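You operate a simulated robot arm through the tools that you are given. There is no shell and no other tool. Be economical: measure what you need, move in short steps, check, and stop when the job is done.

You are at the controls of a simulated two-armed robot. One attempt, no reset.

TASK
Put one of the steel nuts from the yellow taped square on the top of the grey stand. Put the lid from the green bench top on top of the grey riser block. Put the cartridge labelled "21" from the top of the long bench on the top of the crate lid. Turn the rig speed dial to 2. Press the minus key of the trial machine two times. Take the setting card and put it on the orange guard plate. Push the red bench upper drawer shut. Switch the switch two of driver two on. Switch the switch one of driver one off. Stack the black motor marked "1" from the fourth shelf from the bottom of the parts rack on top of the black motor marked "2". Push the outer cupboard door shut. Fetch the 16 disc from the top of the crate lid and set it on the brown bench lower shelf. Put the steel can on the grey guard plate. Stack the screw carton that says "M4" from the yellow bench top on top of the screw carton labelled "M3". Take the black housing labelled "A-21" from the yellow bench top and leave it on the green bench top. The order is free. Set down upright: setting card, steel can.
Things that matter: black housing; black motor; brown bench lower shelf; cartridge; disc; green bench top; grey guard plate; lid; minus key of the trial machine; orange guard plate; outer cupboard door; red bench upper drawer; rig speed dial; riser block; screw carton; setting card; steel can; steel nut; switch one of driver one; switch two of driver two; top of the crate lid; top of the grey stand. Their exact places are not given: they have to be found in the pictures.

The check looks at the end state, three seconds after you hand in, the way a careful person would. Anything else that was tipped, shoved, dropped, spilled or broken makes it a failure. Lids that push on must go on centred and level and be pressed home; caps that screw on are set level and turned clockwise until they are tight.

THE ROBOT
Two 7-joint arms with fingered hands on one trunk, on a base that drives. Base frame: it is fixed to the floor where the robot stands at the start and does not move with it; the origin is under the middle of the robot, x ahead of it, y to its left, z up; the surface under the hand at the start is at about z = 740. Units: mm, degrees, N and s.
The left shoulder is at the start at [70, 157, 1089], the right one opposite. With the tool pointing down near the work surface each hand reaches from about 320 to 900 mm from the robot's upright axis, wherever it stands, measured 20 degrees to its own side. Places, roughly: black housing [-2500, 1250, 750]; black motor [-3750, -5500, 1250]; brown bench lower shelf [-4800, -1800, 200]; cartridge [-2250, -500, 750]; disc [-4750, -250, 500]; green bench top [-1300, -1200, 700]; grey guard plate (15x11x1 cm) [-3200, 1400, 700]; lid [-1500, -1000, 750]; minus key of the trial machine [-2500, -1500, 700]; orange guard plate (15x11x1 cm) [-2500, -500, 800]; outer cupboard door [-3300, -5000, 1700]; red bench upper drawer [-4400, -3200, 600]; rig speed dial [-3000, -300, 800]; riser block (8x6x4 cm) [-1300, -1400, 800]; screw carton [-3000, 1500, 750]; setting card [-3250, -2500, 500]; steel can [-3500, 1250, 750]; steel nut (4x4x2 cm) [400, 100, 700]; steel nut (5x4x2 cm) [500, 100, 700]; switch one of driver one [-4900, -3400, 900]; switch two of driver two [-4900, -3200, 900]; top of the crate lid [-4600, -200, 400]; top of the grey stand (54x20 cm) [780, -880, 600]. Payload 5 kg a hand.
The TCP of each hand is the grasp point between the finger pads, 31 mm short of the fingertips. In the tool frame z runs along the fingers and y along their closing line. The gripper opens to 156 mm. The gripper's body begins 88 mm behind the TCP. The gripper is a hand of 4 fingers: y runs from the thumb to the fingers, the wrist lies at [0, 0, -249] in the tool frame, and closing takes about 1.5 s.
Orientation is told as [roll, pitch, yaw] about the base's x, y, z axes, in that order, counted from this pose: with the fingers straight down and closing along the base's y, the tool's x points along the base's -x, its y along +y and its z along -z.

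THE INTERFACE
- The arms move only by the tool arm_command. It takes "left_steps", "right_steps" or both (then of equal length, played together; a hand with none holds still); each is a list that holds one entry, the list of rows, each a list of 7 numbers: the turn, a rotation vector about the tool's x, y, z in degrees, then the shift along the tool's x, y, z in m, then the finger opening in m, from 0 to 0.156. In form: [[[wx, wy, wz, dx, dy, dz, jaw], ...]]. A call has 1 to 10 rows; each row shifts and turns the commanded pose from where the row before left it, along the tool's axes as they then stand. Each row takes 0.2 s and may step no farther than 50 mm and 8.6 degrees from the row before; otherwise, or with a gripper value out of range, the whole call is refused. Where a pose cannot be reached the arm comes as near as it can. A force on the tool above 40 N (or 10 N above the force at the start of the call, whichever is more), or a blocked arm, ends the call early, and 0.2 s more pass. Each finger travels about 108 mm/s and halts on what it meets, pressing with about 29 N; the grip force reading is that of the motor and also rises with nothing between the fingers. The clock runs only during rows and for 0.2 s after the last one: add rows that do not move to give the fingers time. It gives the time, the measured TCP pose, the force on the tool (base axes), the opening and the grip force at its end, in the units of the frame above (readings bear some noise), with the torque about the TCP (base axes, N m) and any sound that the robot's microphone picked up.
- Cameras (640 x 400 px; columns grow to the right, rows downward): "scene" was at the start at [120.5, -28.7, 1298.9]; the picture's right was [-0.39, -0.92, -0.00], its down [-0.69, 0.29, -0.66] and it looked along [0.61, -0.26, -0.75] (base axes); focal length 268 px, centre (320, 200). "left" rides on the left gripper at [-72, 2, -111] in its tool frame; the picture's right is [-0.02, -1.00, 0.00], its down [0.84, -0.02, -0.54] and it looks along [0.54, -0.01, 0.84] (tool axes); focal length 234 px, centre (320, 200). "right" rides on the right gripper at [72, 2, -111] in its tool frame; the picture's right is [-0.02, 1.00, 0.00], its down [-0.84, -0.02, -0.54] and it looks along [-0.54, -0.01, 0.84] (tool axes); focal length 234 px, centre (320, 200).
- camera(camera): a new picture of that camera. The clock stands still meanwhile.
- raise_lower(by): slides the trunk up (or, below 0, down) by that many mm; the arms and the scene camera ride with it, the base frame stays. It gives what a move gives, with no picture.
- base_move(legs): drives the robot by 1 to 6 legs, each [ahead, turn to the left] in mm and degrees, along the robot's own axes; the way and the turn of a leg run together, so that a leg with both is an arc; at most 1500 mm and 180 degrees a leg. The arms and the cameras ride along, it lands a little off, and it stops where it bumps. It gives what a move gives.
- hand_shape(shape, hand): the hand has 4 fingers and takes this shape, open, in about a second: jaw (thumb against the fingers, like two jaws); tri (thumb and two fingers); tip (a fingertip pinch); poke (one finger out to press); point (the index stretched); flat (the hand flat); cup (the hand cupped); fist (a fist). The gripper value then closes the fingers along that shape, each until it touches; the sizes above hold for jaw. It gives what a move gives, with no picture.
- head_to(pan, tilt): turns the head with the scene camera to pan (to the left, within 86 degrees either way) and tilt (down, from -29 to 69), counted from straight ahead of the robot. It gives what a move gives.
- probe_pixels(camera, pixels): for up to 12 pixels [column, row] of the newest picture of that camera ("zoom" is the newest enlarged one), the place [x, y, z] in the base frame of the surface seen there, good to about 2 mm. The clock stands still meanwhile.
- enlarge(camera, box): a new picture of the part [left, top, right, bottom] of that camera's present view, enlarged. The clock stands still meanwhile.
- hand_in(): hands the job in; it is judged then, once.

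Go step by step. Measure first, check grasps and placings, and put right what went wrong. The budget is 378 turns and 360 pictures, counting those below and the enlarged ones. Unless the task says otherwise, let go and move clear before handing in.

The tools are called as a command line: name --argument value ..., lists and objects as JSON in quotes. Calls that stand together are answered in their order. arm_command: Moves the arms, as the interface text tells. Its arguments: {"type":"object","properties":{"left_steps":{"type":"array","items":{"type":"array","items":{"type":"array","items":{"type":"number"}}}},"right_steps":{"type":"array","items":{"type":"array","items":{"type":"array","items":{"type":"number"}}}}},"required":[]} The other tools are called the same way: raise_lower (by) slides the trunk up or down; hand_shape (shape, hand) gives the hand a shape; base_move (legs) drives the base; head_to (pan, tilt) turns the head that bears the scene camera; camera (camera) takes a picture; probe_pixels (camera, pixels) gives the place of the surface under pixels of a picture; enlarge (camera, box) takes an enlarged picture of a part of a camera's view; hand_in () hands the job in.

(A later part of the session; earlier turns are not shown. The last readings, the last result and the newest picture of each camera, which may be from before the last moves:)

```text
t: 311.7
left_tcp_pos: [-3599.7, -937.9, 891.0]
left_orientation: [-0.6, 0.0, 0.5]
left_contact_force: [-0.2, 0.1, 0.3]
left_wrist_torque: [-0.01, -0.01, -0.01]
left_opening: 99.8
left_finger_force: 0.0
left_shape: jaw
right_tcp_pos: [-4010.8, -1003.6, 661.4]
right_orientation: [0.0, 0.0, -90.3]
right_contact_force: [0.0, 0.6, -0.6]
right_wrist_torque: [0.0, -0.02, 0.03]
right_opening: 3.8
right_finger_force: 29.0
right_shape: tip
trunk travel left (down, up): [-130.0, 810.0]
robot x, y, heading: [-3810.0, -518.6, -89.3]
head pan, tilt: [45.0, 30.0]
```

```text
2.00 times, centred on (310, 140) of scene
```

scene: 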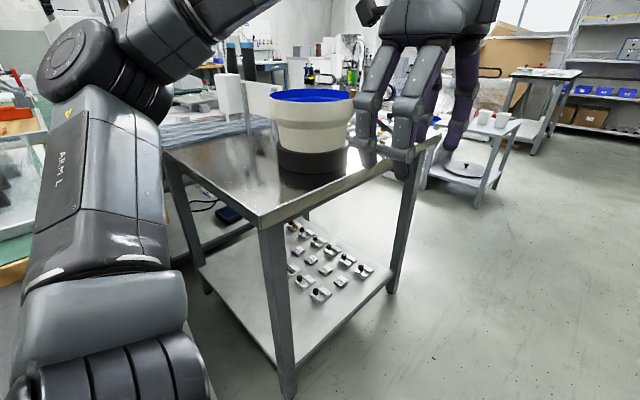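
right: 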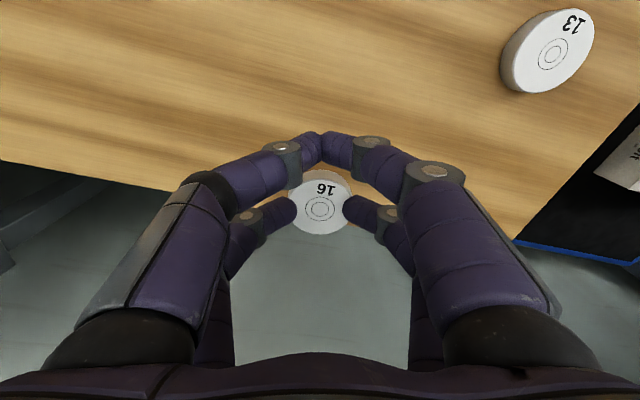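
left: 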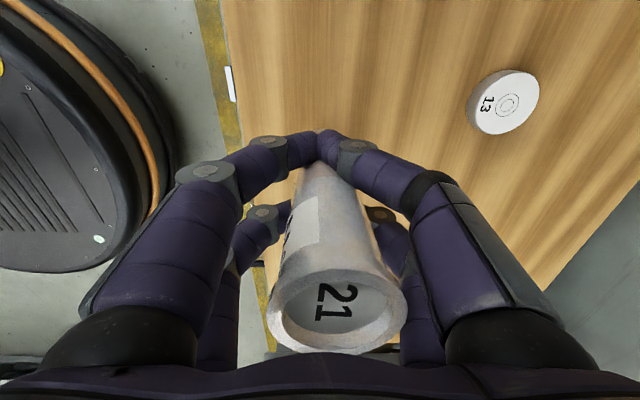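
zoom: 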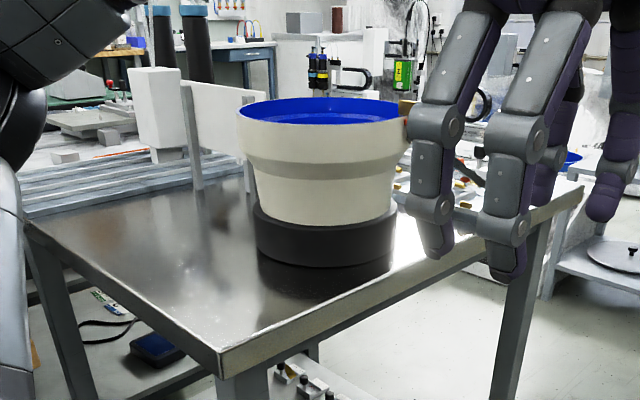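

The table stands straight and the bowl is level. I raise the trunk, shift the lane west by 120 mm and continue to the brown bench.

raise_lower --by 280

base_move --legs '[[0, -90], [130, 0], [0, 90], [1290, 0]]'

head_to --pan -70 --tilt 35

camera --camera "scene"

```text
t: 314.6
left_tcp_pos: [-3598.9, -936.3, 1169.9]
left_orientation: [-0.7, 0.2, 0.5]
left_contact_force: [0.3, -0.2, -1.0]
left_wrist_torque: [-0.02, 0.01, -0.02]
left_opening: 99.7
left_finger_force: 0.0
left_shape: jaw
right_tcp_pos: [-4010.4, -1003.5, 941.9]
right_orientation: [-0.1, 0.1, -90.3]
right_contact_force: [-0.4, 0.0, -0.3]
right_wrist_torque: [0.03, -0.02, -0.01]
right_opening: 3.3
right_finger_force: 29.0
right_shape: tip
trunk travel left (down, up): [-410.0, 530.0]
robot x, y, heading: [-3810.5, -523.0, -89.9]
head pan, tilt: [45.0, 30.0]
```

```text
t: 329.5
left_tcp_pos: [-3775.6, -2212.0, 1170.4]
left_orientation: [-0.7, 0.1, -1.1]
left_contact_force: [0.1, 0.1, 0.8]
left_wrist_torque: [0.01, 0.02, -0.05]
left_opening: 99.9
left_finger_force: 0.1
left_shape: jaw
right_tcp_pos: [-4188.3, -2265.7, 941.1]
right_orientation: [0.0, 0.0, -91.8]
right_contact_force: [0.8, 0.1, -0.9]
right_wrist_torque: [0.06, -0.01, 0.03]
right_opening: 3.7
right_finger_force: 29.4
right_shape: tip
trunk travel left (down, up): [-410.0, 530.0]
robot x, y, heading: [-3971.2, -1786.4, -91.2]
head pan, tilt: [45.0, 30.0]
```

```text
t: 331.4
left_tcp_pos: [-3774.1, -2212.5, 1171.1]
left_orientation: [-0.8, 0.1, -1.1]
left_contact_force: [-0.4, -0.2, -0.4]
left_wrist_torque: [0.0, -0.03, 0.0]
left_opening: 99.7
left_finger_force: 0.1
left_shape: jaw
right_tcp_pos: [-4187.3, -2264.7, 941.3]
right_orientation: [0.1, -0.1, -91.9]
right_contact_force: [-0.3, 0.1, -0.6]
right_wrist_torque: [0.0, 0.0, 0.02]
right_opening: 3.4
right_finger_force: 28.8
right_shape: tip
trunk travel left (down, up): [-410.0, 530.0]
robot x, y, heading: [-3974.6, -1784.3, -91.4]
head pan, tilt: [-70.0, 35.0]
```

```text
222 pictures are left
```

scene: 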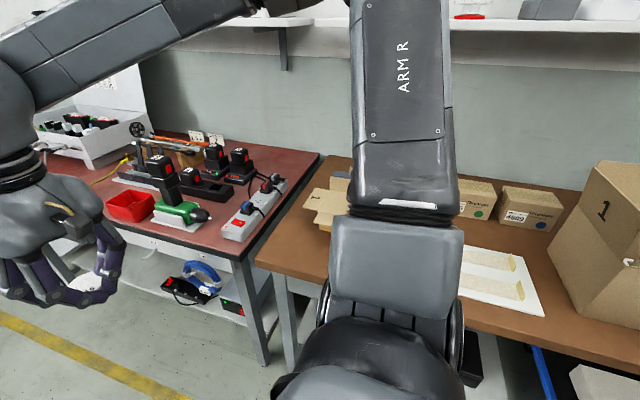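

base_move --legs '[[0, -88]]'

head_to --pan 0 --tilt 45

camera --camera "scene"

```text
t: 335.7
left_tcp_pos: [-4396.7, -1980.4, 1169.5]
left_orientation: [-0.7, 0.1, -91.7]
left_contact_force: [-0.1, -0.1, 0.7]
left_wrist_torque: [0.0, -0.02, 0.0]
left_opening: 99.5
left_finger_force: 0.1
left_shape: jaw
right_tcp_pos: [-4447.5, -1568.5, 940.3]
right_orientation: [0.1, 0.0, 177.4]
right_contact_force: [0.3, 0.3, -0.2]
right_wrist_torque: [0.05, -0.02, 0.01]
right_opening: 3.6
right_finger_force: 29.3
right_shape: tip
trunk travel left (down, up): [-410.0, 530.0]
robot x, y, heading: [-3977.2, -1790.3, 178.1]
head pan, tilt: [-70.0, 35.0]
```

```text
t: 337.1
left_tcp_pos: [-4397.5, -1981.1, 1170.6]
left_orientation: [-0.7, 0.1, -91.8]
left_contact_force: [0.1, 0.2, 0.0]
left_wrist_torque: [-0.02, 0.01, -0.03]
left_opening: 99.6
left_finger_force: 0.0
left_shape: jaw
right_tcp_pos: [-4448.6, -1569.6, 942.0]
right_orientation: [0.0, -0.1, 177.4]
right_contact_force: [-0.9, 0.3, -0.9]
right_wrist_torque: [0.0, -0.01, 0.0]
right_opening: 3.4
right_finger_force: 28.8
right_shape: tip
trunk travel left (down, up): [-410.0, 530.0]
robot x, y, heading: [-3972.2, -1790.1, 178.0]
head pan, tilt: [0.0, 45.0]
```

```text
221 pictures are left
```

scene: 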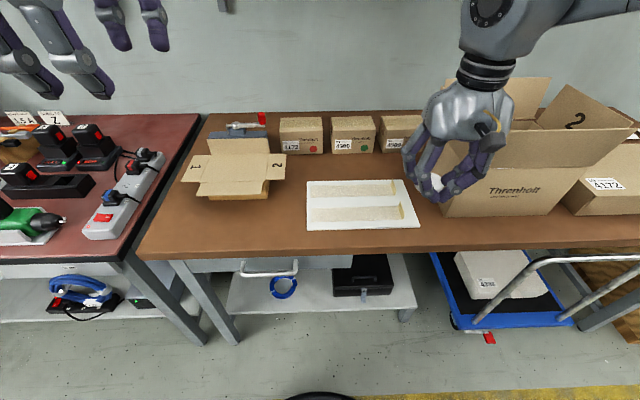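

probe_pixels --camera "scene" --pixels '[[240, 295], [320, 303], [320, 285], [400, 300], [400, 275], [330, 252], [285, 285], [350, 285], [270, 265], [230, 305], [415, 310], [385, 295]]'

enlarge --camera "scene" --box '[200, 220, 440, 330]'

```text
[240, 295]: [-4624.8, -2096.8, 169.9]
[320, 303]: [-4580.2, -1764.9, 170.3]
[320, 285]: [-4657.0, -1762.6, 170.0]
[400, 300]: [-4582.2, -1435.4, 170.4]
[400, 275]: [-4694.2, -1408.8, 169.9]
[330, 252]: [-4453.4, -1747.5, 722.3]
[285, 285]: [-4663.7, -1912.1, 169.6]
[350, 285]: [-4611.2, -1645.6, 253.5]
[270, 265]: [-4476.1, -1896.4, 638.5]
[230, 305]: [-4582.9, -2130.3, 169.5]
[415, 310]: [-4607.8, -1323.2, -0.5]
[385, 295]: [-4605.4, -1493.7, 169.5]
```

```text
2.67 times, centred on (320, 275) of scene
```

zoom: 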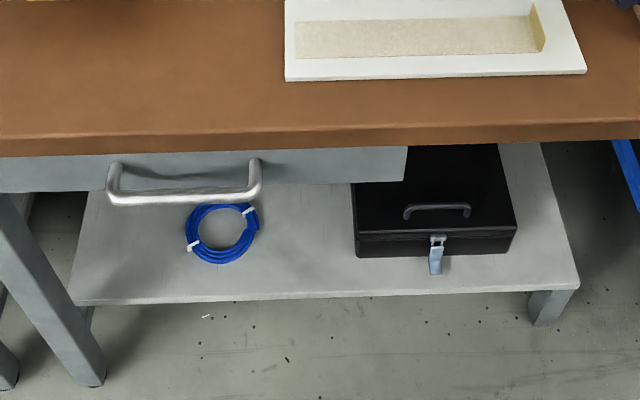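

The lower shelf is at z 170, front edge x≈-4570, with free space around y≈-1790 between the blue coil and the toolbox. I back off, shift left 165 mm and then lower the trunk.

base_move --legs '[[-200, 0], [0, 90], [165, 0], [0, -88]]'

raise_lower --by -400

camera --camera "scene"

```text
t: 347.3
left_tcp_pos: [-4205.2, -2152.0, 1170.7]
left_orientation: [-0.8, 0.2, -91.9]
left_contact_force: [-0.1, 0.4, -0.1]
left_wrist_torque: [-0.03, 0.01, 0.01]
left_opening: 99.6
left_finger_force: 0.0
left_shape: jaw
right_tcp_pos: [-4253.7, -1738.4, 940.9]
right_orientation: [-0.1, 0.0, 177.2]
right_contact_force: [-0.5, 0.4, -0.4]
right_wrist_torque: [-0.03, -0.04, -0.01]
right_opening: 3.7
right_finger_force: 29.6
right_shape: tip
trunk travel left (down, up): [-410.0, 530.0]
robot x, y, heading: [-3781.5, -1962.7, 177.9]
head pan, tilt: [0.0, 45.0]
```

```text
t: 351.1
left_tcp_pos: [-4205.0, -2151.8, 770.8]
left_orientation: [-0.8, 0.1, -92.0]
left_contact_force: [0.6, 1.0, 0.0]
left_wrist_torque: [0.02, -0.01, -0.05]
left_opening: 99.9
left_finger_force: 0.1
left_shape: jaw
right_tcp_pos: [-4253.5, -1739.1, 541.3]
right_orientation: [0.0, 0.0, 177.2]
right_contact_force: [-0.1, 0.2, -0.5]
right_wrist_torque: [-0.01, -0.02, -0.03]
right_opening: 3.4
right_finger_force: 29.5
right_shape: tip
trunk travel left (down, up): [-10.0, 930.0]
robot x, y, heading: [-3778.7, -1961.3, 178.0]
head pan, tilt: [0.0, 45.0]
```

```text
219 pictures are left
```

scene: 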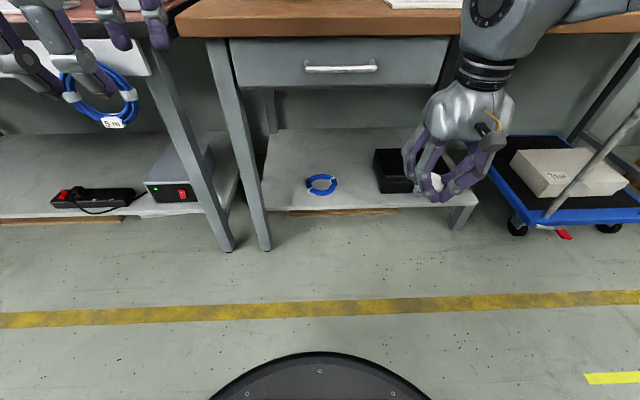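

I lower the right hand to z≈275 and shift it sideways, then will drive it in under the bench.

arm_command --right_steps '[[[0, 0, 0, 0, 0.012, 0.045, 0.0], [0, 0, 0, 0, 0.012, 0.045, 0.0], [0, 0, 0, 0, 0.012, 0.045, 0.0], [0, 0, 0, 0, 0.012, 0.045, 0.0], [0, 0, 0, 0, 0.012, 0.045, 0.0], [0, 0, 0, 0, 0, 0.04, 0.0], [0, 0, 0, 0, 0, 0, 0.0]]]'

camera --camera "scene"

probe_pixels --camera "scene" --pixels '[[360, 195], [360, 205], [285, 200], [322, 185], [340, 60], [340, 85], [382, 165], [300, 200], [342, 190]]'

```text
t: 352.7
left_tcp_pos: [-4205.8, -2152.0, 771.3]
left_orientation: [-0.7, 0.1, -92.0]
left_contact_force: [-0.2, 1.0, -0.2]
left_wrist_torque: [-0.01, -0.01, 0.01]
left_opening: 99.4
left_finger_force: 0.0
left_shape: jaw
right_tcp_pos: [-4253.0, -1798.1, 276.3]
right_orientation: [-0.1, -0.1, 177.2]
right_contact_force: [-0.1, -0.2, -0.9]
right_wrist_torque: [-0.01, -0.03, -0.02]
right_opening: 3.4
right_finger_force: 29.4
right_shape: tip
trunk travel left (down, up): [-10.0, 930.0]
robot x, y, heading: [-3781.6, -1960.4, 178.0]
head pan, tilt: [0.0, 45.0]
```

```text
218 pictures are left
```

scene: 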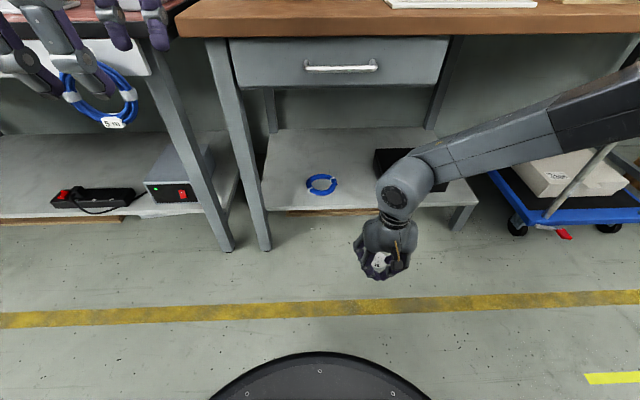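

```text
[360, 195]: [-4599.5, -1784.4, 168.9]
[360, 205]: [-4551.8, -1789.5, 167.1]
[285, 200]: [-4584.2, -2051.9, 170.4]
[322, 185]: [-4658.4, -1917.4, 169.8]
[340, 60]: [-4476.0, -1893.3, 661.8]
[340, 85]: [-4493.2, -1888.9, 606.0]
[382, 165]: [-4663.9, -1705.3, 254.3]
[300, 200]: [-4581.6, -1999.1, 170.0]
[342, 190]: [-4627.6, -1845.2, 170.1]
```

Before driving in I raise and pull back the left hand so it clears the benches.

arm_command --left_steps '[[[0, 0, 0, 0, 0.01, -0.045, 0.1], [0, 0, 0, 0, 0.01, -0.045, 0.1], [0, 0, 0, 0, 0.01, -0.045, 0.1], [0, 0, 0, 0, 0.01, -0.045, 0.1], [0, 0, 0, 0, 0.01, -0.045, 0.1]]]'

base_move --legs '[[330, 0]]'

camera --camera "scene"

camera --camera "right"

```text
t: 353.9
left_tcp_pos: [-4204.5, -2107.9, 874.9]
left_orientation: [-0.8, 0.2, -92.0]
left_contact_force: [-0.3, 0.4, 0.2]
left_wrist_torque: [-0.01, -0.01, 0.0]
left_opening: 99.7
left_finger_force: 0.0
left_shape: jaw
left hand out of reach, approached as far as the arm can: row 2, 3, 4, 5
right_tcp_pos: [-4253.3, -1798.0, 276.2]
right_orientation: [0.0, 0.1, 177.2]
right_contact_force: [-0.5, -0.5, -0.7]
right_wrist_torque: [-0.03, -0.03, -0.03]
right_opening: 3.5
right_finger_force: 29.1
right_shape: tip
trunk travel left (down, up): [-10.0, 930.0]
robot x, y, heading: [-3786.7, -1961.4, 177.9]
head pan, tilt: [0.0, 45.0]
```

```text
t: 355.5
left_tcp_pos: [-4405.5, -2097.3, 873.7]
left_orientation: [-0.8, 0.4, -92.4]
left_contact_force: [0.4, 0.7, -0.9]
left_wrist_torque: [-0.04, -0.03, 0.03]
left_opening: 99.8
left_finger_force: 0.0
left_shape: jaw
right_tcp_pos: [-4425.9, -1787.8, 267.2]
right_orientation: [-0.1, 2.0, 177.8]
right_contact_force: [0.1, -0.7, -0.4]
right_wrist_torque: [-0.03, -0.03, 0.04]
right_opening: 3.5
right_finger_force: 28.8
right_shape: tip
trunk travel left (down, up): [-10.0, 930.0]
robot x, y, heading: [-3976.0, -1952.0, 177.4]
head pan, tilt: [0.0, 45.0]
stopped in leg 1: the robot was blocked; the commanded pose is now the measured one
```

```text
217 pictures are left
```

scene: 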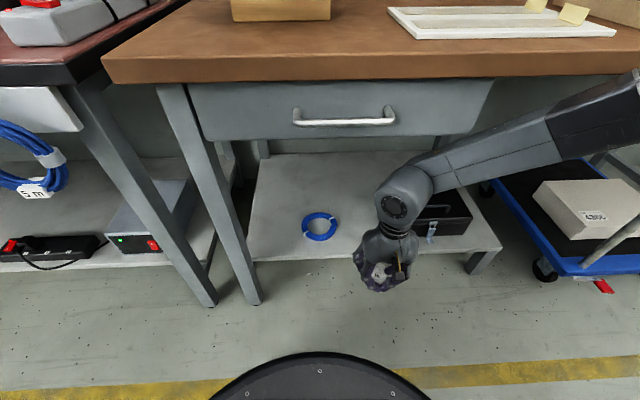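

```text
216 pictures are left
```

right: 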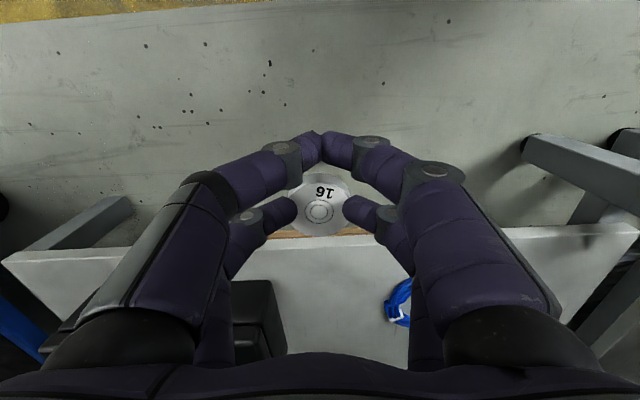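

The elbow touched the bench top because the arm is folded. I back off, extend the arm forward, then drive in again.

base_move --legs '[[-130, 0]]'

arm_command --right_steps '[[[0, -2, 0, -0.03, 0, 0, 0.0], [0, 0, 0, -0.035, 0, 0, 0.0], [0, 0, 0, -0.035, 0, 0, 0.0], [0, 0, 0, -0.035, 0, 0, 0.0], [0, 0, 0, -0.035, 0, 0, 0.0]]]'

camera --camera "scene"

```text
t: 356.8
left_tcp_pos: [-4271.8, -2103.9, 873.7]
left_orientation: [-0.7, 0.2, -92.3]
left_contact_force: [0.5, -0.5, 0.4]
left_wrist_torque: [0.02, 0.0, -0.02]
left_opening: 99.6
left_finger_force: 0.0
left_shape: jaw
right_tcp_pos: [-4294.1, -1795.4, 268.5]
right_orientation: [-0.1, 2.0, 177.9]
right_contact_force: [-0.4, -1.4, -1.0]
right_wrist_torque: [0.03, -0.02, 0.04]
right_opening: 3.4
right_finger_force: 28.3
right_shape: tip
trunk travel left (down, up): [-10.0, 930.0]
robot x, y, heading: [-3846.3, -1958.9, 177.4]
head pan, tilt: [0.0, 45.0]
```

```text
t: 358.0
left_tcp_pos: [-4271.9, -2104.4, 872.8]
left_orientation: [-0.6, 0.2, -92.5]
left_contact_force: [0.3, -0.3, -0.3]
left_wrist_torque: [0.02, 0.06, -0.01]
left_opening: 99.8
left_finger_force: 0.0
left_shape: jaw
right_tcp_pos: [-4461.8, -1787.1, 273.0]
right_orientation: [0.0, -0.1, 177.9]
right_contact_force: [0.5, 0.7, -0.4]
right_wrist_torque: [-0.02, -0.03, 0.01]
right_opening: 3.4
right_finger_force: 29.6
right_shape: tip
right hand out of reach, approached as far as the arm can: row 5
trunk travel left (down, up): [-10.0, 930.0]
robot x, y, heading: [-3842.1, -1959.8, 177.5]
head pan, tilt: [0.0, 45.0]
```

```text
215 pictures are left
```

scene: 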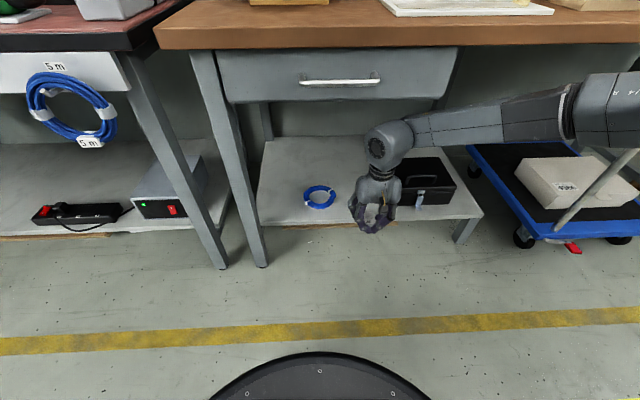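

probe_pixels --camera "scene" --pixels '[[585, 110], [560, 100], [500, 110], [600, 85], [630, 115], [590, 190], [630, 165], [575, 230], [470, 110], [600, 140], [545, 120]]'

```text
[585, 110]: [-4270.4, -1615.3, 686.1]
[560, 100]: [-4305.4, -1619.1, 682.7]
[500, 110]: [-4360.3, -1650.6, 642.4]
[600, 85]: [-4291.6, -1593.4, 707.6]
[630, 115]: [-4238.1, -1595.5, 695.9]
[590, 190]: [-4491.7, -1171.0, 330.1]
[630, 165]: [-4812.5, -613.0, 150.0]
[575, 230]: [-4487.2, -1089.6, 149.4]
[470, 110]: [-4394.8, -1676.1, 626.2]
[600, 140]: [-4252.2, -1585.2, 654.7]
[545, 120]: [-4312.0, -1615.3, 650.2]
```

I tilt the hand 20° forward (fingers pointing slightly ahead) so wrist and forearm stay lower and out of the bench, and lower to z≈225.

arm_command --right_steps '[[[0, -6.7, 0, 0, 0, 0, 0.0], [0, -6.7, 0, 0, 0, 0, 0.0], [0, -6.6, 0, 0, 0, 0, 0.0], [0, 0, 0, 0.0082, 0, 0.0226, 0.0], [0, 0, 0, 0.0082, 0, 0.0226, 0.0], [0, 0, 0, 0, 0, 0, 0.0]]]'

camera --camera "scene"

probe_pixels --camera "scene" --pixels '[[585, 130], [560, 120], [500, 130], [600, 110], [470, 130], [430, 140], [450, 70]]'

```text
t: 359.4
left_tcp_pos: [-4271.6, -2103.1, 873.5]
left_orientation: [-0.7, 0.3, -92.4]
left_contact_force: [0.2, 0.8, 0.5]
left_wrist_torque: [-0.03, -0.03, 0.02]
left_opening: 99.7
left_finger_force: 0.1
left_shape: jaw
right_tcp_pos: [-4462.5, -1787.3, 221.2]
right_orientation: [-0.1, -20.0, 177.9]
right_contact_force: [-0.3, 0.3, -0.2]
right_wrist_torque: [0.0, -0.03, 0.02]
right_opening: 3.4
right_finger_force: 28.8
right_shape: tip
trunk travel left (down, up): [-10.0, 930.0]
robot x, y, heading: [-3845.8, -1960.5, 177.3]
head pan, tilt: [0.0, 45.0]
```

```text
214 pictures are left
```

scene: 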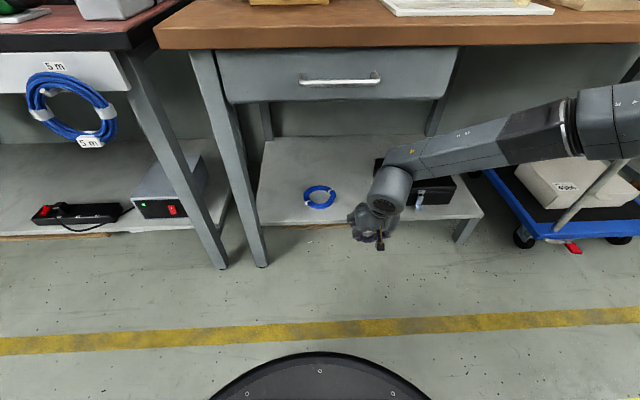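

```text
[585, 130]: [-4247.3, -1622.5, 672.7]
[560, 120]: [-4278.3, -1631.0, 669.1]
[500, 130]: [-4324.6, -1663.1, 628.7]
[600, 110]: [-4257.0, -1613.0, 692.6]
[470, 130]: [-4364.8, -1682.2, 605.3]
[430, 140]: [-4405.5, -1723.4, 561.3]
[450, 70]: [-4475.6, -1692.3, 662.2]
```

I tilt 10° more for clearance from the drawer and drive in slowly 105 mm.

arm_command --right_steps '[[[0, -5, 0, 0, 0, 0, 0.0], [0, -5, 0, 0, 0, 0, 0.0], [0, 0, 0, 0, 0, 0, 0.0]]]'

base_move --legs '[[105, 0]]'

camera --camera "scene"

camera --camera "right"

```text
t: 360.2
left_tcp_pos: [-4271.7, -2103.9, 874.1]
left_orientation: [-0.7, 0.2, -92.3]
left_contact_force: [0.7, -0.5, 0.5]
left_wrist_torque: [-0.04, 0.01, -0.03]
left_opening: 99.8
left_finger_force: 0.0
left_shape: jaw
right_tcp_pos: [-4463.1, -1784.8, 224.8]
right_orientation: [-0.2, -29.9, 178.0]
right_contact_force: [-0.3, -0.4, -0.7]
right_wrist_torque: [0.0, -0.07, 0.01]
right_opening: 3.3
right_finger_force: 28.6
right_shape: tip
trunk travel left (down, up): [-10.0, 930.0]
robot x, y, heading: [-3847.6, -1961.6, 177.3]
head pan, tilt: [0.0, 45.0]
```

```text
t: 361.4
left_tcp_pos: [-4378.7, -2099.6, 872.3]
left_orientation: [-0.6, 0.2, -92.3]
left_contact_force: [0.0, -0.2, 0.8]
left_wrist_torque: [0.0, -0.01, 0.04]
left_opening: 100.0
left_finger_force: 0.0
left_shape: jaw
right_tcp_pos: [-4569.1, -1779.5, 223.5]
right_orientation: [-0.1, -29.7, 178.1]
right_contact_force: [1.1, 0.3, -0.5]
right_wrist_torque: [-0.03, -0.01, 0.02]
right_opening: 3.2
right_finger_force: 28.5
right_shape: tip
trunk travel left (down, up): [-10.0, 930.0]
robot x, y, heading: [-3953.2, -1954.1, 177.2]
head pan, tilt: [0.0, 45.0]
```

```text
213 pictures are left
```

scene: 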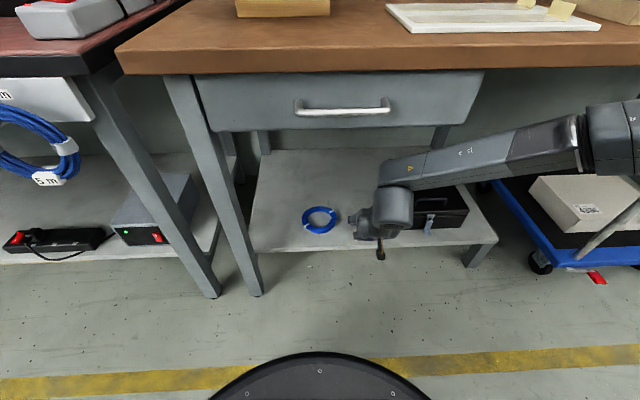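

```text
212 pictures are left
```

right: 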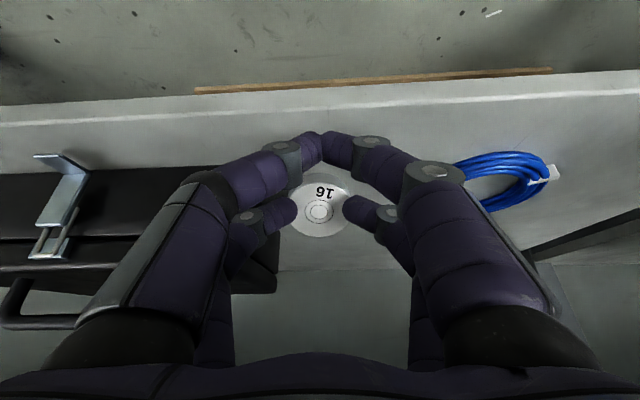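

The disc is over the shelf. I lower until touch.

arm_command --right_steps '[[[0, 0, 0, 0.004, 0, 0.0069, 0.0], [0, 0, 0, 0.0015, 0, 0.0026, 0.0], [0, 0, 0, 0.001, 0, 0.0017, 0.0], [0, 0, 0, 0, 0, 0, 0.0]]]'

```text
t: 362.4
left_tcp_pos: [-4377.0, -2098.3, 873.1]
left_orientation: [-0.6, 0.1, -92.4]
left_contact_force: [-0.4, 0.0, -0.8]
left_wrist_torque: [0.05, 0.02, -0.03]
left_opening: 99.9
left_finger_force: 0.0
left_shape: jaw
right_tcp_pos: [-4570.8, -1776.5, 215.4]
right_orientation: [-0.1, -29.3, 178.2]
right_contact_force: [0.8, 0.1, -0.5]
right_wrist_torque: [0.03, -0.07, 0.01]
right_opening: 3.5
right_finger_force: 29.1
right_shape: tip
right hand out of reach, approached as far as the arm can: row 2
trunk travel left (down, up): [-10.0, 930.0]
robot x, y, heading: [-3949.4, -1955.9, 177.1]
head pan, tilt: [0.0, 45.0]
```

raise_lower --by -8

```text
t: 363.0
left_tcp_pos: [-4376.1, -2099.4, 867.5]
left_orientation: [-0.8, 0.3, -92.5]
left_contact_force: [-0.1, -0.3, 0.3]
left_wrist_torque: [-0.01, -0.01, -0.01]
left_opening: 99.8
left_finger_force: 0.0
left_shape: jaw
right_tcp_pos: [-4571.4, -1777.8, 211.7]
right_orientation: [0.0, -29.7, 178.2]
right_contact_force: [2.0, -1.1, 26.7]
right_wrist_torque: [-0.04, -0.34, -0.02]
right_opening: 3.9
right_finger_force: 29.3
right_shape: tip
trunk travel left (down, up): [-2.0, 938.0]
robot x, y, heading: [-3953.9, -1953.7, 177.6]
head pan, tilt: [0.0, 45.0]
```

Fingertips touch the shelf. I open slowly.

arm_command --right_steps '[[[0, 0, 0, 0, 0, 0, 0.015], [0, 0, 0, 0, 0, 0, 0.03], [0, 0, 0, 0, 0, 0, 0.05], [0, 0, 0, 0, 0, 0, 0.06], [0, 0, 0, 0, 0, 0, 0.06]]]'

camera --camera "right"

```text
t: 364.2
left_tcp_pos: [-4375.0, -2098.5, 866.0]
left_orientation: [-0.6, 0.2, -92.4]
left_contact_force: [-0.9, 1.2, 0.2]
left_wrist_torque: [0.0, 0.0, 0.02]
left_opening: 99.7
left_finger_force: 0.1
left_shape: jaw
right_tcp_pos: [-4570.5, -1778.0, 209.3]
right_orientation: [0.0, -29.4, 178.3]
right_contact_force: [1.4, 0.5, 21.4]
right_wrist_torque: [0.11, -0.22, 0.01]
right_opening: 54.7
right_finger_force: 0.0
right_shape: tip
trunk travel left (down, up): [-2.0, 938.0]
robot x, y, heading: [-3952.0, -1954.9, 177.2]
head pan, tilt: [0.0, 45.0]
```

```text
211 pictures are left
```

right: 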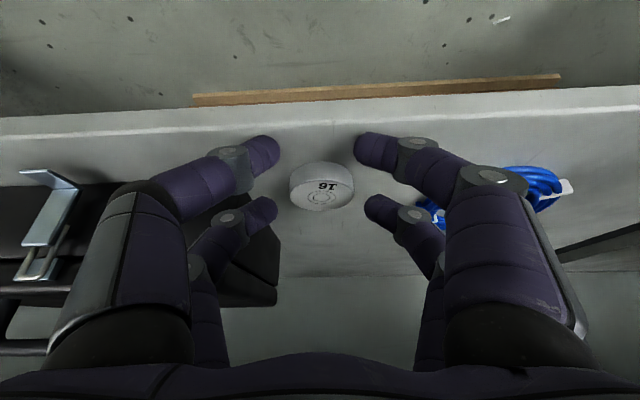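

Disc 16 lies flat on the shelf. I raise the hand 40 mm and back the robot out.

arm_command --right_steps '[[[0, 0, 0, -0.01, 0, -0.0173, 0.06], [0, 0, 0, -0.01, 0, -0.0173, 0.06]]]'

base_move --legs '[[-300, 0]]'

camera --camera "scene"

```text
t: 364.8
left_tcp_pos: [-4376.9, -2098.1, 865.5]
left_orientation: [-0.5, 0.3, -92.4]
left_contact_force: [-0.3, -0.4, 0.0]
left_wrist_torque: [0.0, -0.03, 0.01]
left_opening: 99.7
left_finger_force: 0.0
left_shape: jaw
right_tcp_pos: [-4569.9, -1777.7, 247.6]
right_orientation: [-0.1, -29.1, 178.3]
right_contact_force: [0.5, -0.5, 0.3]
right_wrist_torque: [0.04, 0.03, 0.0]
right_opening: 59.6
right_finger_force: 0.1
right_shape: tip
trunk travel left (down, up): [-2.0, 938.0]
robot x, y, heading: [-3954.6, -1953.8, 177.5]
head pan, tilt: [0.0, 45.0]
```

```text
t: 366.8
left_tcp_pos: [-4079.6, -2113.6, 865.4]
left_orientation: [-0.7, 0.2, -92.3]
left_contact_force: [-0.4, 1.0, -0.1]
left_wrist_torque: [0.0, 0.02, -0.01]
left_opening: 99.8
left_finger_force: 0.0
left_shape: jaw
right_tcp_pos: [-4274.3, -1791.7, 248.5]
right_orientation: [0.0, -29.3, 178.4]
right_contact_force: [-0.5, -0.1, -0.1]
right_wrist_torque: [0.0, -0.02, 0.02]
right_opening: 59.6
right_finger_force: 0.0
right_shape: tip
trunk travel left (down, up): [-2.0, 938.0]
robot x, y, heading: [-3652.7, -1967.1, 177.6]
head pan, tilt: [0.0, 45.0]
```

```text
210 pictures are left
```

scene: 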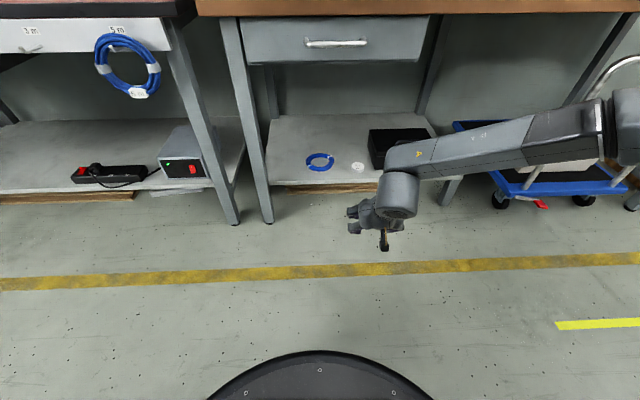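

Disc is placed. Next the red bench (drawer, driver switches). I restore the arms and trunk and move south to face it.

raise_lower --by 475

arm_command --right_steps '[[[0, 7.3, 0, 0, 0, 0, 0.1], [0, 7.3, 0, 0, 0, 0, 0.1], [0, 7.3, 0, 0, 0, 0, 0.1], [0, 7.3, 0, 0, 0, 0, 0.1], [0, 0, 0, 0.03, 0, -0.035, 0.1], [0, 0, 0, 0.03, 0, -0.035, 0.1], [0, 0, 0, 0.03, 0, -0.035, 0.1], [0, 0, 0, 0.03, 0, -0.035, 0.1], [0, 0, 0, 0.03, 0, -0.035, 0.1], [0, 0, 0, 0, 0, -0.045, 0.1]]]'

base_move --legs '[[0, 90], [1240, 0], [0, -90]]'

camera --camera "scene"

```text
refused: 475 is not a number from -400 to 400
```

```text
t: 369.0
left_tcp_pos: [-4079.8, -2114.5, 865.3]
left_orientation: [-0.8, 0.2, -92.3]
left_contact_force: [-0.5, -0.4, -0.5]
left_wrist_torque: [-0.01, 0.0, -0.01]
left_opening: 99.7
left_finger_force: 0.0
left_shape: jaw
right_tcp_pos: [-4117.2, -1789.0, 471.7]
right_orientation: [-0.2, -0.1, 178.3]
right_contact_force: [-0.2, -0.1, 1.0]
right_wrist_torque: [0.01, 0.04, -0.02]
right_opening: 99.5
right_finger_force: 0.1
right_shape: tip
right hand out of reach, approached as far as the arm can: row 4
trunk travel left (down, up): [-2.0, 938.0]
robot x, y, heading: [-3652.0, -1963.9, 177.4]
head pan, tilt: [0.0, 45.0]
```

```text
t: 376.1
left_tcp_pos: [-3496.2, -2848.5, 866.0]
left_orientation: [-0.8, 0.4, 1.9]
left_contact_force: [0.1, -0.1, 0.9]
left_wrist_torque: [-0.03, 0.0, 0.01]
left_opening: 99.9
left_finger_force: 0.0
left_shape: jaw
right_tcp_pos: [-3818.0, -2908.4, 470.9]
right_orientation: [-0.1, 0.0, -87.4]
right_contact_force: [0.5, 0.4, -0.1]
right_wrist_torque: [-0.02, -0.01, -0.03]
right_opening: 100.0
right_finger_force: 0.1
right_shape: tip
trunk travel left (down, up): [-2.0, 938.0]
robot x, y, heading: [-3688.0, -2438.1, -83.0]
head pan, tilt: [0.0, 45.0]
stopped in leg 2: the robot was blocked; the commanded pose is now the measured one
```

```text
209 pictures are left
```

scene: 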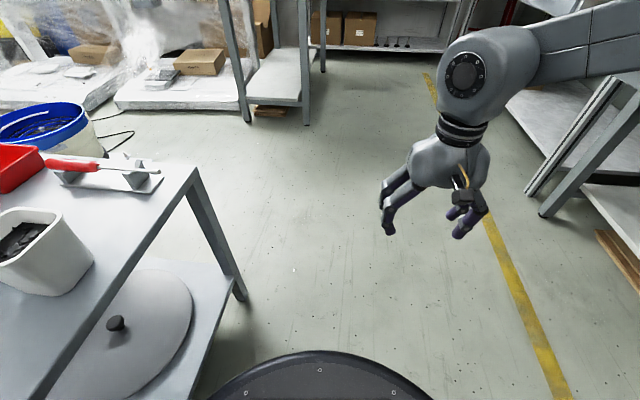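

Blocked by the trolley on my left. I back up and check whether it was shifted.

base_move --legs '[[-250, 0]]'

raise_lower --by 400

head_to --pan 35 --tilt 45

camera --camera "scene"

```text
t: 377.9
left_tcp_pos: [-3525.4, -2600.7, 865.8]
left_orientation: [-0.6, 0.5, 1.9]
left_contact_force: [-0.2, -0.5, 0.3]
left_wrist_torque: [0.03, -0.01, -0.01]
left_opening: 100.1
left_finger_force: 0.0
left_shape: jaw
right_tcp_pos: [-3846.9, -2661.1, 470.9]
right_orientation: [-0.1, 0.0, -87.1]
right_contact_force: [-0.7, 0.5, -0.5]
right_wrist_torque: [0.03, -0.01, -0.03]
right_opening: 100.0
right_finger_force: 0.2
right_shape: tip
trunk travel left (down, up): [-2.0, 938.0]
robot x, y, heading: [-3711.6, -2188.8, -82.9]
head pan, tilt: [0.0, 45.0]
```

```text
t: 381.7
left_tcp_pos: [-3525.6, -2599.7, 1266.0]
left_orientation: [-0.7, 0.4, 2.0]
left_contact_force: [-0.3, 0.4, -0.2]
left_wrist_torque: [-0.01, 0.02, 0.0]
left_opening: 100.1
left_finger_force: 0.1
left_shape: jaw
right_tcp_pos: [-3846.6, -2661.4, 870.2]
right_orientation: [0.0, 0.1, -87.2]
right_contact_force: [-0.4, 0.5, 0.3]
right_wrist_torque: [0.01, 0.0, 0.01]
right_opening: 99.7
right_finger_force: 0.0
right_shape: tip
trunk travel left (down, up): [-402.0, 538.0]
robot x, y, heading: [-3714.6, -2186.3, -82.9]
head pan, tilt: [0.0, 45.0]
```

```text
t: 382.7
left_tcp_pos: [-3526.2, -2601.2, 1265.8]
left_orientation: [-0.7, 0.4, 2.1]
left_contact_force: [0.0, -0.4, 0.5]
left_wrist_torque: [0.01, 0.01, -0.01]
left_opening: 100.0
left_finger_force: 0.1
left_shape: jaw
right_tcp_pos: [-3845.8, -2662.4, 871.2]
right_orientation: [-0.1, 0.1, -87.1]
right_contact_force: [0.2, -0.6, -0.3]
right_wrist_torque: [0.01, 0.01, -0.02]
right_opening: 100.1
right_finger_force: 0.2
right_shape: tip
trunk travel left (down, up): [-402.0, 538.0]
robot x, y, heading: [-3714.9, -2186.6, -83.0]
head pan, tilt: [35.0, 45.0]
```

```text
208 pictures are left
```

scene: 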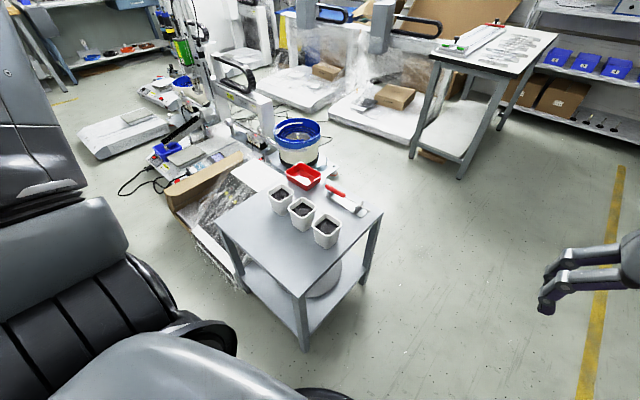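

probe_pixels --camera "scene" --pixels '[[304, 291], [225, 231], [379, 213], [325, 240], [300, 218], [281, 205], [300, 250]]'

```text
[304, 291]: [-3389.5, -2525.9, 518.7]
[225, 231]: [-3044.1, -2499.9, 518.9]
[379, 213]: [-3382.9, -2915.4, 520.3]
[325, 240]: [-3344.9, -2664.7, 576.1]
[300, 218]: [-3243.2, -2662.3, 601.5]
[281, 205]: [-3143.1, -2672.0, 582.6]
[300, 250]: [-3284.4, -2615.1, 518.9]
```

The trolley is where it was. I take a lane further west and drive to face the red bench.

base_move --legs '[[0, -26], [440, 0], [0, 19], [520, 0], [0, -90]]'

head_to --pan 0 --tilt 38

camera --camera "scene"

```text
t: 394.2
left_tcp_pos: [-4287.6, -3249.7, 1265.4]
left_orientation: [-0.7, 0.3, -95.7]
left_contact_force: [0.3, -0.8, 0.3]
left_wrist_torque: [0.02, -0.01, -0.04]
left_opening: 100.1
left_finger_force: 0.1
left_shape: jaw
right_tcp_pos: [-4305.6, -2922.7, 869.8]
right_orientation: [-0.1, 0.1, 175.2]
right_contact_force: [-0.1, 0.7, -0.8]
right_wrist_torque: [-0.01, -0.03, 0.04]
right_opening: 100.0
right_finger_force: 0.1
right_shape: tip
trunk travel left (down, up): [-402.0, 538.0]
robot x, y, heading: [-3852.3, -3118.2, 179.4]
head pan, tilt: [35.0, 45.0]
```

```text
t: 395.2
left_tcp_pos: [-4287.6, -3248.9, 1265.4]
left_orientation: [-0.8, 0.3, -95.7]
left_contact_force: [0.4, -0.1, 0.2]
left_wrist_torque: [-0.01, 0.02, -0.01]
left_opening: 100.0
left_finger_force: 0.1
left_shape: jaw
right_tcp_pos: [-4304.2, -2923.2, 871.1]
right_orientation: [-0.1, 0.1, 175.2]
right_contact_force: [0.4, -0.1, 0.5]
right_wrist_torque: [0.01, -0.02, 0.02]
right_opening: 99.9
right_finger_force: 0.0
right_shape: tip
trunk travel left (down, up): [-402.0, 538.0]
robot x, y, heading: [-3851.4, -3121.3, 179.6]
head pan, tilt: [0.0, 38.0]
```

```text
207 pictures are left
```

scene: 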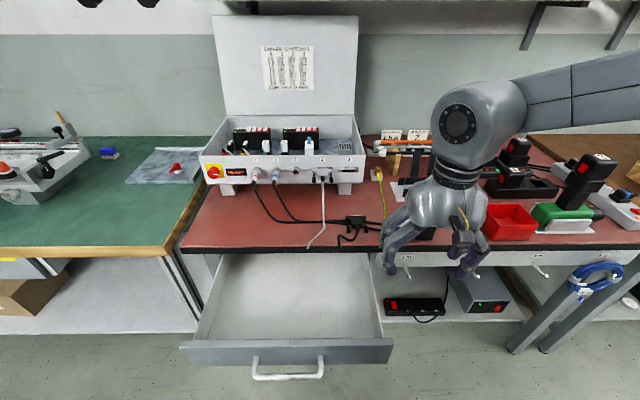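

The open drawer front is at (290,352); the driver box is at (280,150). I measure and enlarge.

enlarge --camera "scene" --box '[190, 110, 380, 230]'

probe_pixels --camera "scene" --pixels '[[200, 345], [380, 345], [290, 345], [290, 378], [290, 300], [290, 250], [215, 175], [360, 175], [290, 140], [245, 145], [300, 145]]'

enlarge --camera "scene" --box '[220, 115, 330, 180]'

```text
3.33 times, centred on (285, 170) of scene
```

zoom: 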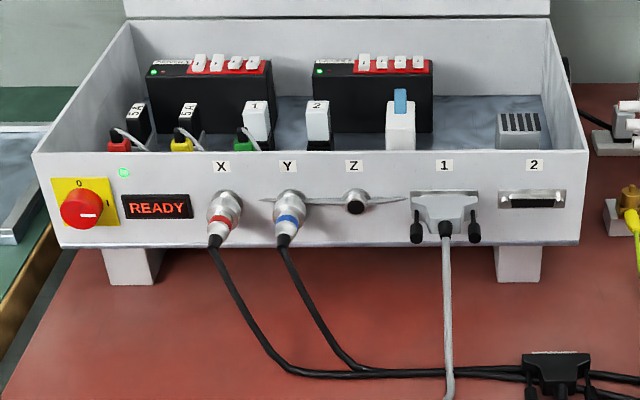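

```text
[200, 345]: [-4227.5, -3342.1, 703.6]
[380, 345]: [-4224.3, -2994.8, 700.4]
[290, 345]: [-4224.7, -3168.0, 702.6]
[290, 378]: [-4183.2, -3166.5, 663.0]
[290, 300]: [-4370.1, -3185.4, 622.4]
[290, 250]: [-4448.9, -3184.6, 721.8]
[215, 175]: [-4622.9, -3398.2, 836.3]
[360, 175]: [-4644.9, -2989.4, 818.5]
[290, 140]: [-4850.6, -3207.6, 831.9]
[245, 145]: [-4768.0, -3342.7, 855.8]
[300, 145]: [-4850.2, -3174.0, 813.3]
```

```text
5.82 times, centred on (275, 148) of scene
```

zoom: 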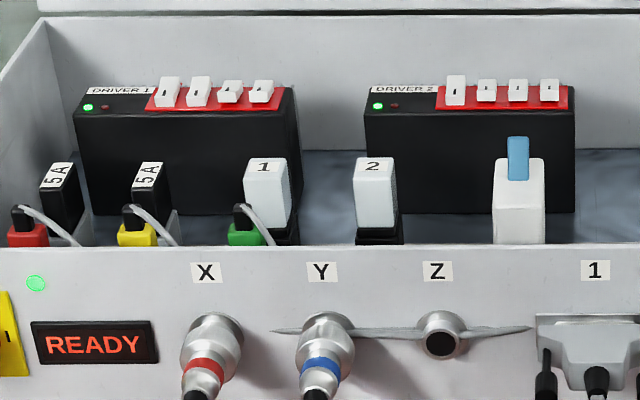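

Drawer front face is at x≈-4225 (top z 703), handle z≈663. I turn the left hand straight, close it, and will push just above the handle.

arm_command --left_steps '[[[0, 0, 8.4, 0, 0, 0, 0.0], [0, 0, 8.4, 0, 0, 0, 0.0], [0, 0, 8.4, 0, 0, 0, 0.0], [0, 0, 8.4, 0, 0, 0, 0.0], [0, 0, 8.4, 0, 0, 0, 0.0], [0, 0, 8.4, 0, 0, 0, 0.0], [0, 0, 8.4, 0, 0, 0, 0.0], [0, 0, 8.4, 0, 0, 0, 0.0], [0, 0, 8.4, 0, 0, 0, 0.0], [0, 0, 8.4, 0, 0, 0, 0.0]]]'

camera --camera "left"

```text
t: 397.4
left_tcp_pos: [-4287.4, -3249.7, 1265.9]
left_orientation: [-0.5, -0.7, -179.8]
left_contact_force: [-0.2, 0.3, 0.4]
left_wrist_torque: [0.03, -0.02, 0.0]
left_opening: 0.1
left_finger_force: 29.2
left_shape: jaw
right_tcp_pos: [-4306.0, -2922.9, 871.0]
right_orientation: [-0.2, 0.1, 175.1]
right_contact_force: [0.0, 0.4, 0.0]
right_wrist_torque: [0.01, 0.03, -0.02]
right_opening: 100.1
right_finger_force: 0.1
right_shape: tip
trunk travel left (down, up): [-402.0, 538.0]
robot x, y, heading: [-3853.4, -3113.4, 179.6]
head pan, tilt: [0.0, 38.0]
```

```text
204 pictures are left
```

left: 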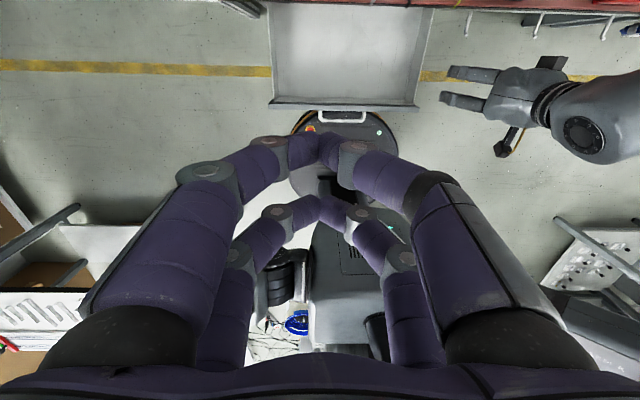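

base_move --legs '[[-80, 0]]'

arm_command --left_steps '[[[0, 0, 0, 0.03, -0.035, 0, 0.0], [0, 0, 0, 0.03, -0.035, 0, 0.0], [0, 0, 0, 0, -0.01, 0.045, 0.0], [0, 0, 0, 0, 0, 0.05, 0.0], [0, 0, 0, 0, 0, 0.05, 0.0], [0, 0, 0, 0, 0, 0.05, 0.0], [0, 0, 0, 0, 0, 0.05, 0.0], [0, 0, 0, 0, 0, 0.05, 0.0], [0, 0, 0, 0, 0, 0.05, 0.0], [0, 0, 0, 0, 0, 0.05, 0.0]]]'

```text
t: 398.5
left_tcp_pos: [-4205.0, -3251.0, 1267.0]
left_orientation: [-0.5, -0.8, -179.8]
left_contact_force: [1.4, 0.6, 1.1]
left_wrist_torque: [0.0, 0.06, 0.01]
left_opening: 0.0
left_finger_force: 28.5
left_shape: jaw
right_tcp_pos: [-4224.0, -2925.3, 871.0]
right_orientation: [0.0, 0.0, 175.0]
right_contact_force: [0.6, -0.4, 0.4]
right_wrist_torque: [0.04, 0.05, 0.01]
right_opening: 100.0
right_finger_force: 0.0
right_shape: tip
trunk travel left (down, up): [-402.0, 538.0]
robot x, y, heading: [-3776.7, -3116.6, 179.5]
head pan, tilt: [0.0, 38.0]
```

```text
t: 400.7
left_tcp_pos: [-4154.9, -3163.9, 871.2]
left_orientation: [-0.6, -0.7, -179.7]
left_contact_force: [-0.1, 0.4, 0.2]
left_wrist_torque: [0.02, 0.01, 0.0]
left_opening: 0.1
left_finger_force: 28.7
left_shape: jaw
right_tcp_pos: [-4225.7, -2923.8, 870.4]
right_orientation: [-0.2, 0.1, 175.1]
right_contact_force: [0.3, -1.1, 0.0]
right_wrist_torque: [0.02, -0.03, 0.02]
right_opening: 100.1
right_finger_force: 0.0
right_shape: tip
trunk travel left (down, up): [-402.0, 538.0]
robot x, y, heading: [-3775.7, -3116.9, 179.3]
head pan, tilt: [0.0, 38.0]
```

arm_command --left_steps '[[[0, 0, 0, 0.005, 0, 0.05, 0.0], [0, 0, 0, 0, 0, 0.05, 0.0], [0, 0, 0, 0, 0, 0.05, 0.0], [0, 0, 0, 0, 0, 0.003, 0.0]]]'

camera --camera "left"

camera --camera "scene"

```text
refused: row 1 steps farther than a row can; nothing moved
```

```text
203 pictures are left
```

left: 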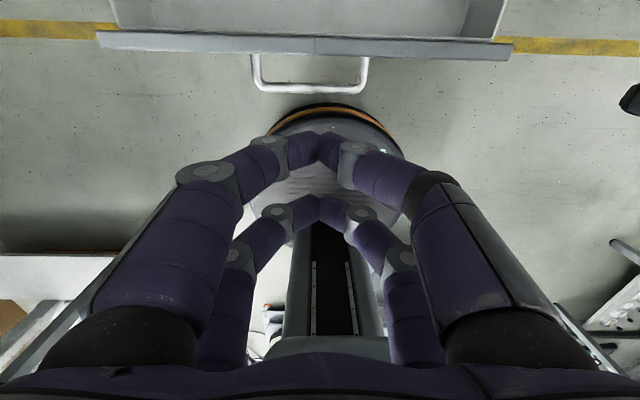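

```text
202 pictures are left
```

scene: 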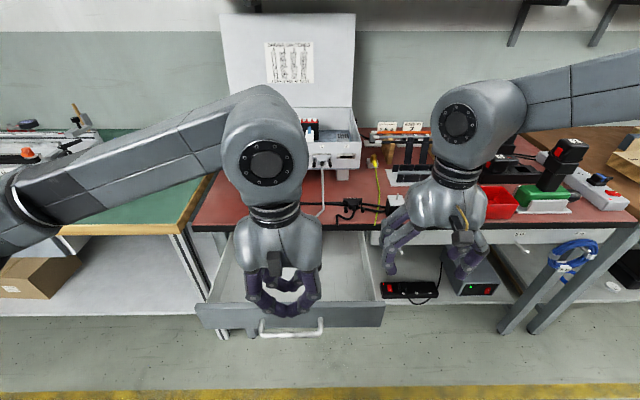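

arm_command --left_steps '[[[0, 0, 0, 0, 0, 0.049, 0.0], [0, 0, 0, 0, 0, 0.049, 0.0], [0, 0, 0, 0, 0, 0.049, 0.0], [0, 0, 0, 0, 0, 0.008, 0.0], [0, 0, 0, -0.03, 0, 0, 0.0], [0, 0, 0, -0.03, 0, 0, 0.0], [0, 0, 0, -0.03, 0, 0, 0.0], [0, 0, 0, -0.03, 0, 0, 0.0], [0, 0, 0, -0.03, 0, 0, 0.0], [0, 0, 0, -0.03, 0, 0, 0.0]]]'

camera --camera "scene"

```text
t: 402.9
left_tcp_pos: [-4335.6, -3166.4, 717.4]
left_orientation: [-0.5, -0.8, -179.7]
left_contact_force: [-0.7, 0.4, 0.0]
left_wrist_torque: [-0.01, 0.01, 0.0]
left_opening: 0.0
left_finger_force: 29.1
left_shape: jaw
right_tcp_pos: [-4224.8, -2924.1, 870.7]
right_orientation: [-0.2, 0.2, 175.1]
right_contact_force: [0.1, 0.1, -0.2]
right_wrist_torque: [0.02, -0.01, 0.02]
right_opening: 99.8
right_finger_force: 0.1
right_shape: tip
trunk travel left (down, up): [-402.0, 538.0]
robot x, y, heading: [-3776.4, -3111.6, 179.2]
head pan, tilt: [0.0, 38.0]
```

```text
201 pictures are left
```

scene: 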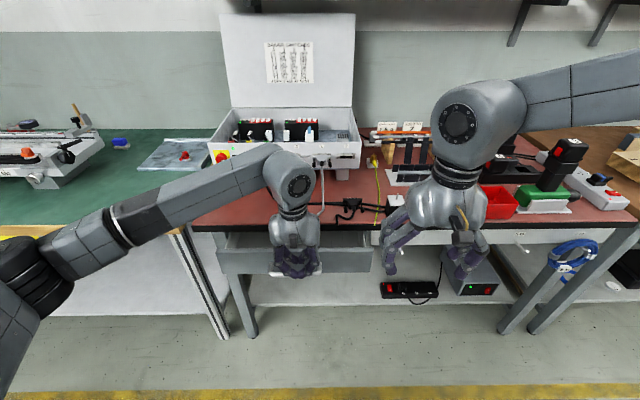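

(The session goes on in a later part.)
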